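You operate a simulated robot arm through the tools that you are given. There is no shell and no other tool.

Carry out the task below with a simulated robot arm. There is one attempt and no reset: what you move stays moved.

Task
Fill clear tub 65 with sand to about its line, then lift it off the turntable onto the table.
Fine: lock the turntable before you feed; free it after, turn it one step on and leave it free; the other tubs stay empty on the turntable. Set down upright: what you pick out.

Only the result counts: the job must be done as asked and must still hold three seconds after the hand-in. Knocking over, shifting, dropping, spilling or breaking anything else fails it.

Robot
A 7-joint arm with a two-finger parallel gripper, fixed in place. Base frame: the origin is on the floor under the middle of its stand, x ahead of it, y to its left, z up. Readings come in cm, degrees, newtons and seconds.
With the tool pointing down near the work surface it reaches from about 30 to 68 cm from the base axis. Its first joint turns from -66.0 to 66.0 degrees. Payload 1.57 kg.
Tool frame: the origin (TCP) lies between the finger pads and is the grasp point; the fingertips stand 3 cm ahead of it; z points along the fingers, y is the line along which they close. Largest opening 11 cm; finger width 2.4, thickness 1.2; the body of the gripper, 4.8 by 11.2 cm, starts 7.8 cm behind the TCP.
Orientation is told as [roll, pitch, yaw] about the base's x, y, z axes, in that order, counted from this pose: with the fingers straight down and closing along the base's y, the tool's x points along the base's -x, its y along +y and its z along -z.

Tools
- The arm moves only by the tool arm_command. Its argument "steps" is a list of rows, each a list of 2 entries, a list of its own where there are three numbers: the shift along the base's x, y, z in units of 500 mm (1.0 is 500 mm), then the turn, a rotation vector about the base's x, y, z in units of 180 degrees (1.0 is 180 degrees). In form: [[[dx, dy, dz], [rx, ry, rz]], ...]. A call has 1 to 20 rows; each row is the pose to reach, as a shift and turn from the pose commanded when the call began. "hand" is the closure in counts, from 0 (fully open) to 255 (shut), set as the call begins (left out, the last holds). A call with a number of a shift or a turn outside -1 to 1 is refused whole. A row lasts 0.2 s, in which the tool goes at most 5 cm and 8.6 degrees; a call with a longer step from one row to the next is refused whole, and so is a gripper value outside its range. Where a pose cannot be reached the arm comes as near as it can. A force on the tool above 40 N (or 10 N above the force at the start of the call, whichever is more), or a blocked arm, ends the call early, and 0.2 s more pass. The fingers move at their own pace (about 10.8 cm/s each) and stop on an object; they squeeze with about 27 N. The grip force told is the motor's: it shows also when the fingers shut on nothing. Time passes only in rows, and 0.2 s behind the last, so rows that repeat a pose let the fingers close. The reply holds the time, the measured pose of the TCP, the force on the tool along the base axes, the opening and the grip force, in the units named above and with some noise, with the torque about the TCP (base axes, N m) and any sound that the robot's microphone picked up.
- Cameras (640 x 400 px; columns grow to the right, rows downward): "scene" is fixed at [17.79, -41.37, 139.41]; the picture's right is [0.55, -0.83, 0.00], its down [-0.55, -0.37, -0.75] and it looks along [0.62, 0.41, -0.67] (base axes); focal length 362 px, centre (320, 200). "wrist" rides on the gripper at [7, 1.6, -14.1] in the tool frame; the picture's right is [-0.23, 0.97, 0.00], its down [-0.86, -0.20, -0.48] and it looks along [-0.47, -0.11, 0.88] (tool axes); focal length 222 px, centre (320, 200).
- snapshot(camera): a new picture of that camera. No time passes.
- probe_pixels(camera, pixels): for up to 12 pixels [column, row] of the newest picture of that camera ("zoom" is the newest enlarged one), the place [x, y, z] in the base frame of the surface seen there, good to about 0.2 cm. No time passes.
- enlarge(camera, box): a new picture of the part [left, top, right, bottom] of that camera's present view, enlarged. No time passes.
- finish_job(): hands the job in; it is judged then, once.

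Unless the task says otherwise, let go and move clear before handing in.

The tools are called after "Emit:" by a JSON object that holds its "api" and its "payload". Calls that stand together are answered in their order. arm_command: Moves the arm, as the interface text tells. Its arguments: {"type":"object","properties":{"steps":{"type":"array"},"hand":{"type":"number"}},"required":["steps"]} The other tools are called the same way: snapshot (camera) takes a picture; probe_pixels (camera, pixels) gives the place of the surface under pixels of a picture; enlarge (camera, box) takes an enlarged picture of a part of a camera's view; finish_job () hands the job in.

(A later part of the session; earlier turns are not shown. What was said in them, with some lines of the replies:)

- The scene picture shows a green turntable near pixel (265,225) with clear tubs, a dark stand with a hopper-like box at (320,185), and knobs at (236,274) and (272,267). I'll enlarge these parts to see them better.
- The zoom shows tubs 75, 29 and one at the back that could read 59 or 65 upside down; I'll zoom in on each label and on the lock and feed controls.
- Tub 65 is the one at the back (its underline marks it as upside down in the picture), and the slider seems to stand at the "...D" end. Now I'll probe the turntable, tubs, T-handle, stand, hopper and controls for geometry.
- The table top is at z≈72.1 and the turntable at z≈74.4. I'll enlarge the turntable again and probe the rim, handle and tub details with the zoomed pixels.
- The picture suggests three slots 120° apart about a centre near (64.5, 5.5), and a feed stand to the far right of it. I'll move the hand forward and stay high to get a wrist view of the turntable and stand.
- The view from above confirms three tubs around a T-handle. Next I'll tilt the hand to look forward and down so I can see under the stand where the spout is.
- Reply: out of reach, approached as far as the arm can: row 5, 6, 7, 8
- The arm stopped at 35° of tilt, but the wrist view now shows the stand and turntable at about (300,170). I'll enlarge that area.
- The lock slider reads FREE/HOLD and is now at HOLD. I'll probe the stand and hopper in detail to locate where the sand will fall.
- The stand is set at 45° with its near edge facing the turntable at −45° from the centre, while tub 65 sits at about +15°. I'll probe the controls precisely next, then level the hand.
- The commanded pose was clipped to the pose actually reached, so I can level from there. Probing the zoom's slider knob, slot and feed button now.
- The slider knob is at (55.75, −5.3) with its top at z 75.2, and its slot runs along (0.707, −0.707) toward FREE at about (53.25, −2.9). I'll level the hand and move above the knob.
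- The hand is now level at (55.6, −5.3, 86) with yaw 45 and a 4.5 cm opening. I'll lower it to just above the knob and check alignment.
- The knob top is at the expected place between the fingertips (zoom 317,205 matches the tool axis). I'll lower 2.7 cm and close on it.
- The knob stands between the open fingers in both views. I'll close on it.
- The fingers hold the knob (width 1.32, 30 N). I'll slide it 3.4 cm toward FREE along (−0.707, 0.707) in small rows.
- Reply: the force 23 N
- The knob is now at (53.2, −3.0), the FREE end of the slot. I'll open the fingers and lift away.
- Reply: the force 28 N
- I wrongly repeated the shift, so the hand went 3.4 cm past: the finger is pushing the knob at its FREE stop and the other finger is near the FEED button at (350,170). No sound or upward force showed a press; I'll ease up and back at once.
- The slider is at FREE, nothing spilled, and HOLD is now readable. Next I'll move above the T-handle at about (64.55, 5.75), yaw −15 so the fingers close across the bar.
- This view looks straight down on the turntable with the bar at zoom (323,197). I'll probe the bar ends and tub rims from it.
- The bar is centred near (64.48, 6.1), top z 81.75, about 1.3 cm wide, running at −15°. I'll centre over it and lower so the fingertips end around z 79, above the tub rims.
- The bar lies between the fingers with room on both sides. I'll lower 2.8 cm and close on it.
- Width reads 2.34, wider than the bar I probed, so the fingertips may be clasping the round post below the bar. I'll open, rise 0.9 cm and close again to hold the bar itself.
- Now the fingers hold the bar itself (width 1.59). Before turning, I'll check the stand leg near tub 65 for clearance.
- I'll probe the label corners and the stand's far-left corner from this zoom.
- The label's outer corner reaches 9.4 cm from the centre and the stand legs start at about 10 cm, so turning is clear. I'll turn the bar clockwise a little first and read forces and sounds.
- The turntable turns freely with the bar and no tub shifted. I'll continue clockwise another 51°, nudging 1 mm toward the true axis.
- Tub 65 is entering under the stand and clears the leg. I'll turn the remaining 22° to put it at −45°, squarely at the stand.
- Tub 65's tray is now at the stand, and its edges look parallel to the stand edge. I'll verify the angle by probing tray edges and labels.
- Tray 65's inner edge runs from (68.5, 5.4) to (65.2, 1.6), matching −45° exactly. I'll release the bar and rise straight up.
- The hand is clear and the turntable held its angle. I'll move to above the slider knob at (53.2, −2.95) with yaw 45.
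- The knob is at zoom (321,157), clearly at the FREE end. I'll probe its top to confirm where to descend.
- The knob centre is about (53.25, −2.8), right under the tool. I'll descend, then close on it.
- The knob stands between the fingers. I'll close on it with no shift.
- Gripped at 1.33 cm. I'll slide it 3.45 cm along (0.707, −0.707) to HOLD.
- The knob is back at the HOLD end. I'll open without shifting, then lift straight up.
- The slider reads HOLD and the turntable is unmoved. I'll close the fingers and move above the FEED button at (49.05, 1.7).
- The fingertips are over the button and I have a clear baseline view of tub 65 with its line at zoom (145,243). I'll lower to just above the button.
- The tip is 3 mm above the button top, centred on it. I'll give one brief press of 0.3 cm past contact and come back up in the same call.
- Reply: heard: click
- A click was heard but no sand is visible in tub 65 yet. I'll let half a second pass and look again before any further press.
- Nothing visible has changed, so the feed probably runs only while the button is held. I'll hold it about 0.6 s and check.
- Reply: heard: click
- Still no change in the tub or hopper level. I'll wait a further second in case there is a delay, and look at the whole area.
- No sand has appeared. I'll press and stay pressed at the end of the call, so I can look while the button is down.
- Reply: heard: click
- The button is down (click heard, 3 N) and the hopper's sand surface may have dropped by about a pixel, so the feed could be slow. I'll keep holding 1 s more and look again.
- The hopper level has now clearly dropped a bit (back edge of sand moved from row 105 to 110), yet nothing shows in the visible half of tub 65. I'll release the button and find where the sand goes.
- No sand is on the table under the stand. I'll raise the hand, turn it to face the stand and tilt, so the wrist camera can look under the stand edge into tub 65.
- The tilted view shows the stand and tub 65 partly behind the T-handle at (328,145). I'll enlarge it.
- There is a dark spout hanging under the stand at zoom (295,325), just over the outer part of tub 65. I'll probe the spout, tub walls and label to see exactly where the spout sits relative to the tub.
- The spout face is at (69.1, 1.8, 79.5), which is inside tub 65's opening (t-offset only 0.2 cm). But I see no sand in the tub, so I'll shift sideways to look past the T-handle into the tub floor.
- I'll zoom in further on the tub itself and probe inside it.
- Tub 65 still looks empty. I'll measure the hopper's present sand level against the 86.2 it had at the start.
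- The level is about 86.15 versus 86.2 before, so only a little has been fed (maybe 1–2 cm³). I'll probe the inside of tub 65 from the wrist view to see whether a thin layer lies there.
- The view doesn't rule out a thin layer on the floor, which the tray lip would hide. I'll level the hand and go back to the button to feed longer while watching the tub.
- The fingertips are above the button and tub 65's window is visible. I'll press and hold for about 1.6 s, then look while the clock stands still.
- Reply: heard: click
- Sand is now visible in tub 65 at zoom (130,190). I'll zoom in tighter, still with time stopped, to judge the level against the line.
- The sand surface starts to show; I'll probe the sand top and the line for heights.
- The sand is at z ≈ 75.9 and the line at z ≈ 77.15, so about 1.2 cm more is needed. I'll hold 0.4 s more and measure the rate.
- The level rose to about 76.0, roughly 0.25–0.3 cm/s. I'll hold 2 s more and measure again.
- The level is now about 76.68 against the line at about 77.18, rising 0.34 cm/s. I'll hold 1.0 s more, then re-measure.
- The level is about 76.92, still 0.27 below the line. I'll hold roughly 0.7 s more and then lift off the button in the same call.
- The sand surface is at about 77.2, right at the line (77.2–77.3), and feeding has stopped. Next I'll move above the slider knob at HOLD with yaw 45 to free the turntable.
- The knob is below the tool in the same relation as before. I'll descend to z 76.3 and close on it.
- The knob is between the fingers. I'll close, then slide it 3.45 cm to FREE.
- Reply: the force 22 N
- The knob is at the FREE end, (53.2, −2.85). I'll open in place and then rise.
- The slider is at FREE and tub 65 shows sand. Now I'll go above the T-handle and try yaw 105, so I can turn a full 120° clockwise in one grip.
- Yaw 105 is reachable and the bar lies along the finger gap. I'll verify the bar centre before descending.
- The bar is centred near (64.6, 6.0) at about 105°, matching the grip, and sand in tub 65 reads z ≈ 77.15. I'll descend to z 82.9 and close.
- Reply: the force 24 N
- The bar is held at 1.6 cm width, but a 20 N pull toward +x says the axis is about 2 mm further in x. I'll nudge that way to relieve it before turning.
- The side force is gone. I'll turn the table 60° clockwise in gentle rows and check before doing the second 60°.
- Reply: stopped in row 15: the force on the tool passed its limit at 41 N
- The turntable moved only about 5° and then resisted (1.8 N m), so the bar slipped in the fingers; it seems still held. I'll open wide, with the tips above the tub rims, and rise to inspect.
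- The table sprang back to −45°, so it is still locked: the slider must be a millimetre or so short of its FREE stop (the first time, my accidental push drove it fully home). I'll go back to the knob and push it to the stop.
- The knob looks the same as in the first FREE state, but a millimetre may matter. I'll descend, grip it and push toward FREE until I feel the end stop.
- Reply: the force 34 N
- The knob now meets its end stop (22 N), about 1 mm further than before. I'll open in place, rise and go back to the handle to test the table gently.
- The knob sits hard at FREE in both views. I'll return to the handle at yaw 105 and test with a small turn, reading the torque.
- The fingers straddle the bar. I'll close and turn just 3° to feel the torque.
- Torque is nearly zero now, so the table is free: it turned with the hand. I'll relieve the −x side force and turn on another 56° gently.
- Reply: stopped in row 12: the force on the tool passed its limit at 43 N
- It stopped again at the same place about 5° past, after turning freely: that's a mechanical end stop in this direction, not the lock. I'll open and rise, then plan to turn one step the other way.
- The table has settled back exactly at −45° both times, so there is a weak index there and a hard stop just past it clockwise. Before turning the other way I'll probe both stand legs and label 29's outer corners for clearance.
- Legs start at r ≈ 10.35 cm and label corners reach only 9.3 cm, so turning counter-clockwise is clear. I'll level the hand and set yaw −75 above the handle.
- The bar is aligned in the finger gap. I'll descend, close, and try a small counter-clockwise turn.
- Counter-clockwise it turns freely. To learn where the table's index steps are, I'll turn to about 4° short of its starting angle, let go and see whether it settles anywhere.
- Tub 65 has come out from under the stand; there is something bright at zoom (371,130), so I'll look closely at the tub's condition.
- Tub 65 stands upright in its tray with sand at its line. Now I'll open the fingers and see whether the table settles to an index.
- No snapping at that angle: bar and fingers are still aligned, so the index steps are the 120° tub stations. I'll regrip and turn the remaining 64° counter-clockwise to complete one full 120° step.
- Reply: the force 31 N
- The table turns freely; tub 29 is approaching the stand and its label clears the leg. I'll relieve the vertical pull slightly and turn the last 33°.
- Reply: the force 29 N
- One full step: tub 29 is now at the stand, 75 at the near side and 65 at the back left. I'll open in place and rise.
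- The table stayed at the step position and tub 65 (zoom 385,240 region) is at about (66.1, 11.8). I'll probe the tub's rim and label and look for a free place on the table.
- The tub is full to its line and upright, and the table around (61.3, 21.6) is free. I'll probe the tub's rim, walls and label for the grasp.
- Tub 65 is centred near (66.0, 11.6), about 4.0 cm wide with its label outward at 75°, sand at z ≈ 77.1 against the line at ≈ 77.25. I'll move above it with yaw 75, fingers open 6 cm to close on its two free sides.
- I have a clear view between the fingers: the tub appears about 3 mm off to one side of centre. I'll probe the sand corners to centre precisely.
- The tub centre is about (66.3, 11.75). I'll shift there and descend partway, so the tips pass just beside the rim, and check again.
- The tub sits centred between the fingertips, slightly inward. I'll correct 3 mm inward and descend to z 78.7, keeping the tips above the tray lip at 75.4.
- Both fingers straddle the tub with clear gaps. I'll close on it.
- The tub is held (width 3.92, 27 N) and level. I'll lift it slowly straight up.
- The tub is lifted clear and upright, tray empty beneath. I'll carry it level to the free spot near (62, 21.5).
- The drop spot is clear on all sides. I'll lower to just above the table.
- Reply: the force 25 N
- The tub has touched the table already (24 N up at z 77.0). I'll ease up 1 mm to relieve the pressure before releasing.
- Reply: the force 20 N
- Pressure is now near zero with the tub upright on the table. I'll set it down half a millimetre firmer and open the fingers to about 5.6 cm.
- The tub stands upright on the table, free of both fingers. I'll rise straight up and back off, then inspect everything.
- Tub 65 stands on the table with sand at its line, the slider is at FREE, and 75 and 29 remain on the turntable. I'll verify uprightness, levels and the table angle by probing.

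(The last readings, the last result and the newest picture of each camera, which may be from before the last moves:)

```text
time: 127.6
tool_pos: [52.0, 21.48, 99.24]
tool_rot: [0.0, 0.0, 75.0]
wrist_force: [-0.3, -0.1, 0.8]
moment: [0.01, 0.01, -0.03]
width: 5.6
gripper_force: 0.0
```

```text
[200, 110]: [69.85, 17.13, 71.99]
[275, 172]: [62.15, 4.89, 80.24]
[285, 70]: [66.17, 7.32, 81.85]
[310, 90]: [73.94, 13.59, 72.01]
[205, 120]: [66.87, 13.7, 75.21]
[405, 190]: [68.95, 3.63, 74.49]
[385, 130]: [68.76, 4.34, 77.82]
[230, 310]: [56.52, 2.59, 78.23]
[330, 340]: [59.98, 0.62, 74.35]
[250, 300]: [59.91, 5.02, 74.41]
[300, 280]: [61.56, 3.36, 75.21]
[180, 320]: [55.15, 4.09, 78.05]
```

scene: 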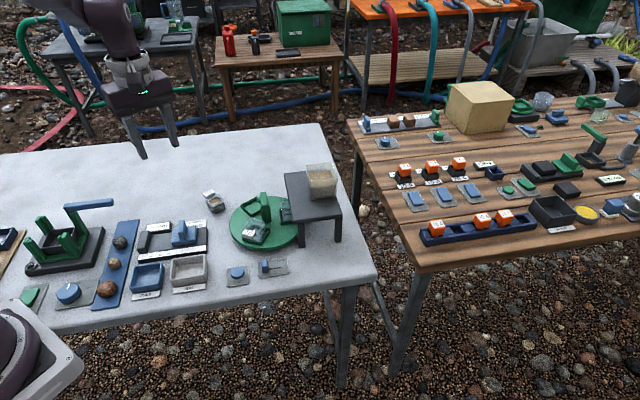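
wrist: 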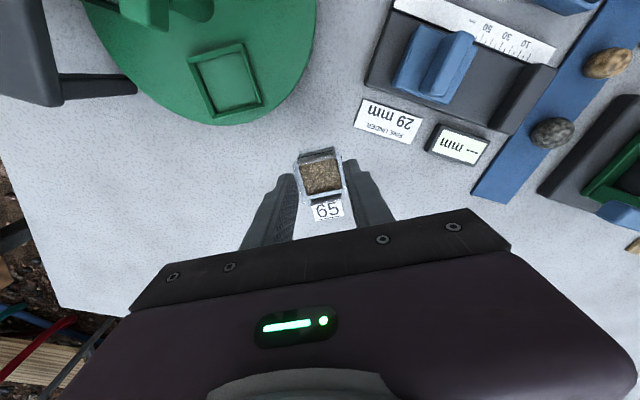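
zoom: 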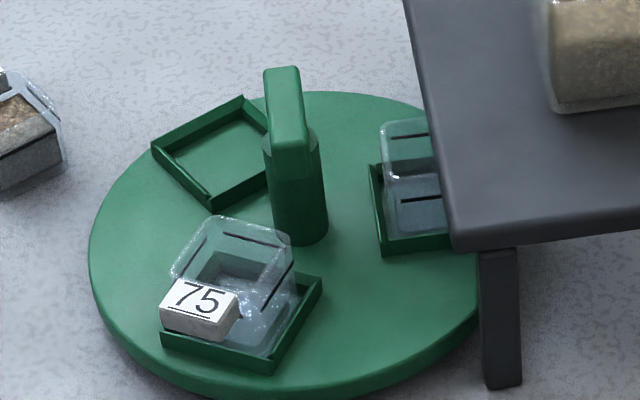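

Label top is level (75.95–76.09), sand at 74.83 and the line at 74.84: filled right to the line. I'll double-check that tubs 75 and 29 sit properly in their trays.

Emit:
{"api": "enlarge", "payload": {"camera": "scene", "box": [245, 210, 285, 250]}}

Emit:
{"api": "enlarge", "payload": {"camera": "scene", "box": [280, 190, 320, 230]}}

Emit:
{"api": "snapshot", "payload": {"camera": "wrist"}}

```text
10.00 times, centred on (265, 230) of scene
```

zoom: 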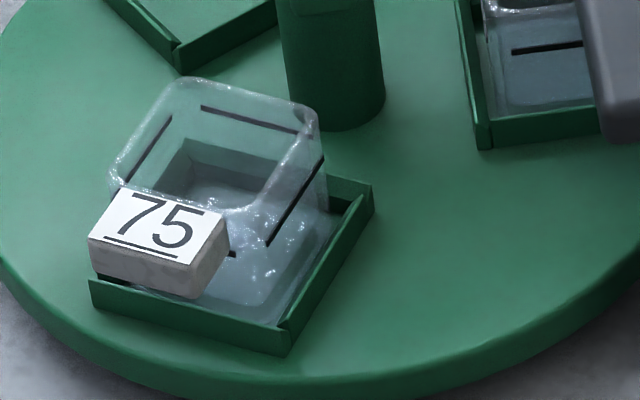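

```text
10.00 times, centred on (300, 210) of scene
```

zoom: 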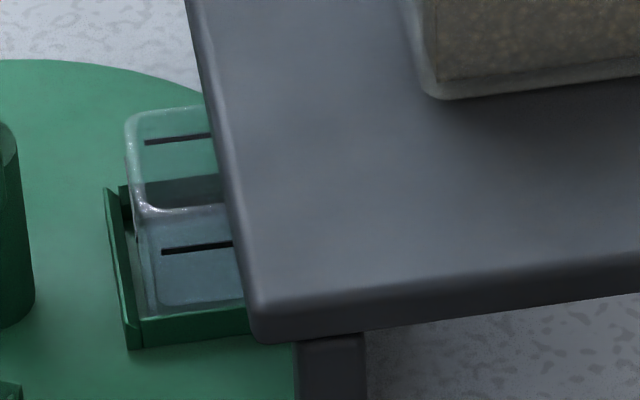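

```text
taken
```

wrist: 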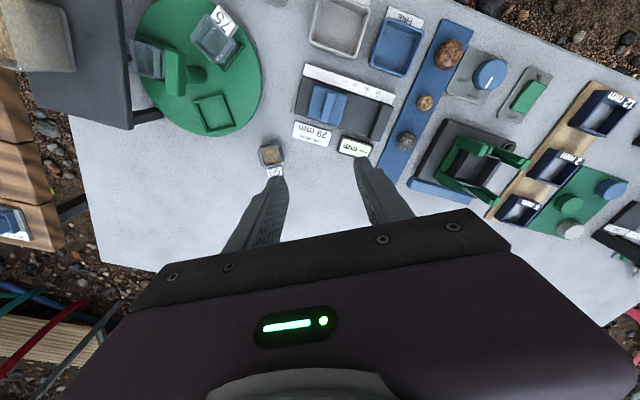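

Both other tubs are empty and in their trays. One last check that tub 75's label is level, by probing its corners.

Emit:
{"api": "enlarge", "payload": {"camera": "scene", "box": [245, 210, 285, 250]}}

Emit:
{"api": "probe_pixels", "payload": {"camera": "zoom", "pixels": [[98, 232], [128, 195], [215, 218], [190, 258], [160, 225], [150, 245], [185, 65], [290, 340], [365, 195], [280, 345], [95, 295], [240, 190]]}}

Emit:
{"api": "enlarge", "payload": {"camera": "wrist", "box": [120, 0, 270, 140]}}

```text
10.00 times, centred on (265, 230) of scene
```

zoom: 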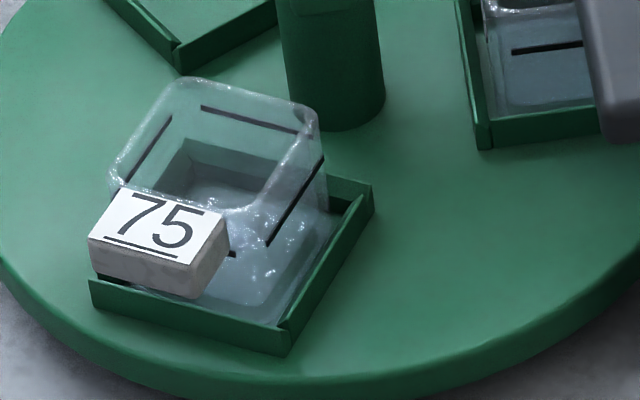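

```text
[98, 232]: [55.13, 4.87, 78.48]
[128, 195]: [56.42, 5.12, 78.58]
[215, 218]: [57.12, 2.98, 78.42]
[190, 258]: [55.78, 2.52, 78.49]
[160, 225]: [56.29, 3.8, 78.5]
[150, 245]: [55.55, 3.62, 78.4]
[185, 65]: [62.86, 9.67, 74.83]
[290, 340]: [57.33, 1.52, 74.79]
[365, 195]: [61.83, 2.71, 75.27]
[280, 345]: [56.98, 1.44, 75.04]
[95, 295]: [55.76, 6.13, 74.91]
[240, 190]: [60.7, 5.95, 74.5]
```

```text
2.86 times, centred on (195, 70) of wrist
```

zoom: 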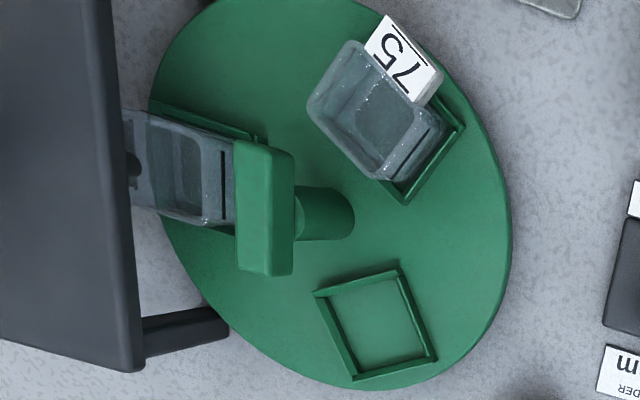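

Tub 75's label is level at z ≈ 78.48 and its tray lies at exactly the 195° station. That puts the table one full step on and free, with tub 65 filled to its line and upright on the table, and the hand clear. I'm handing in.

Emit:
{"api": "finish_job", "payload": {}}

```text
The job is handed in.
```

Tub 65 is filled to its line and stands upright on the table at about (62, 21.5). The job is handed in, but I have not seen the verdict.

- **Fill:** after the tub was set down, the sand read z ≈ 74.83 and the line z ≈ 74.84. I saw no spilled sand on the table or turntable.
- **Turntable:** it was locked at HOLD while I fed. Afterwards I freed it, turned it 120° (one tub position) counter-clockwise and left the slider at FREE.
- **Turn direction:** I first tried clockwise, but the table resisted about 5° past the feed position and the bar slipped in the fingers, twice. The table returned to the feed position each time. I can't say for certain what blocked it.
- **Other tubs:** 75 and 29 are empty and still in their trays. The failed clockwise tries nudged them a few millimetres within the trays.
- **Early slip:** while first freeing the lock I sent one move too far. A finger came close to the FEED button, but no click was heard and no sand appeared.
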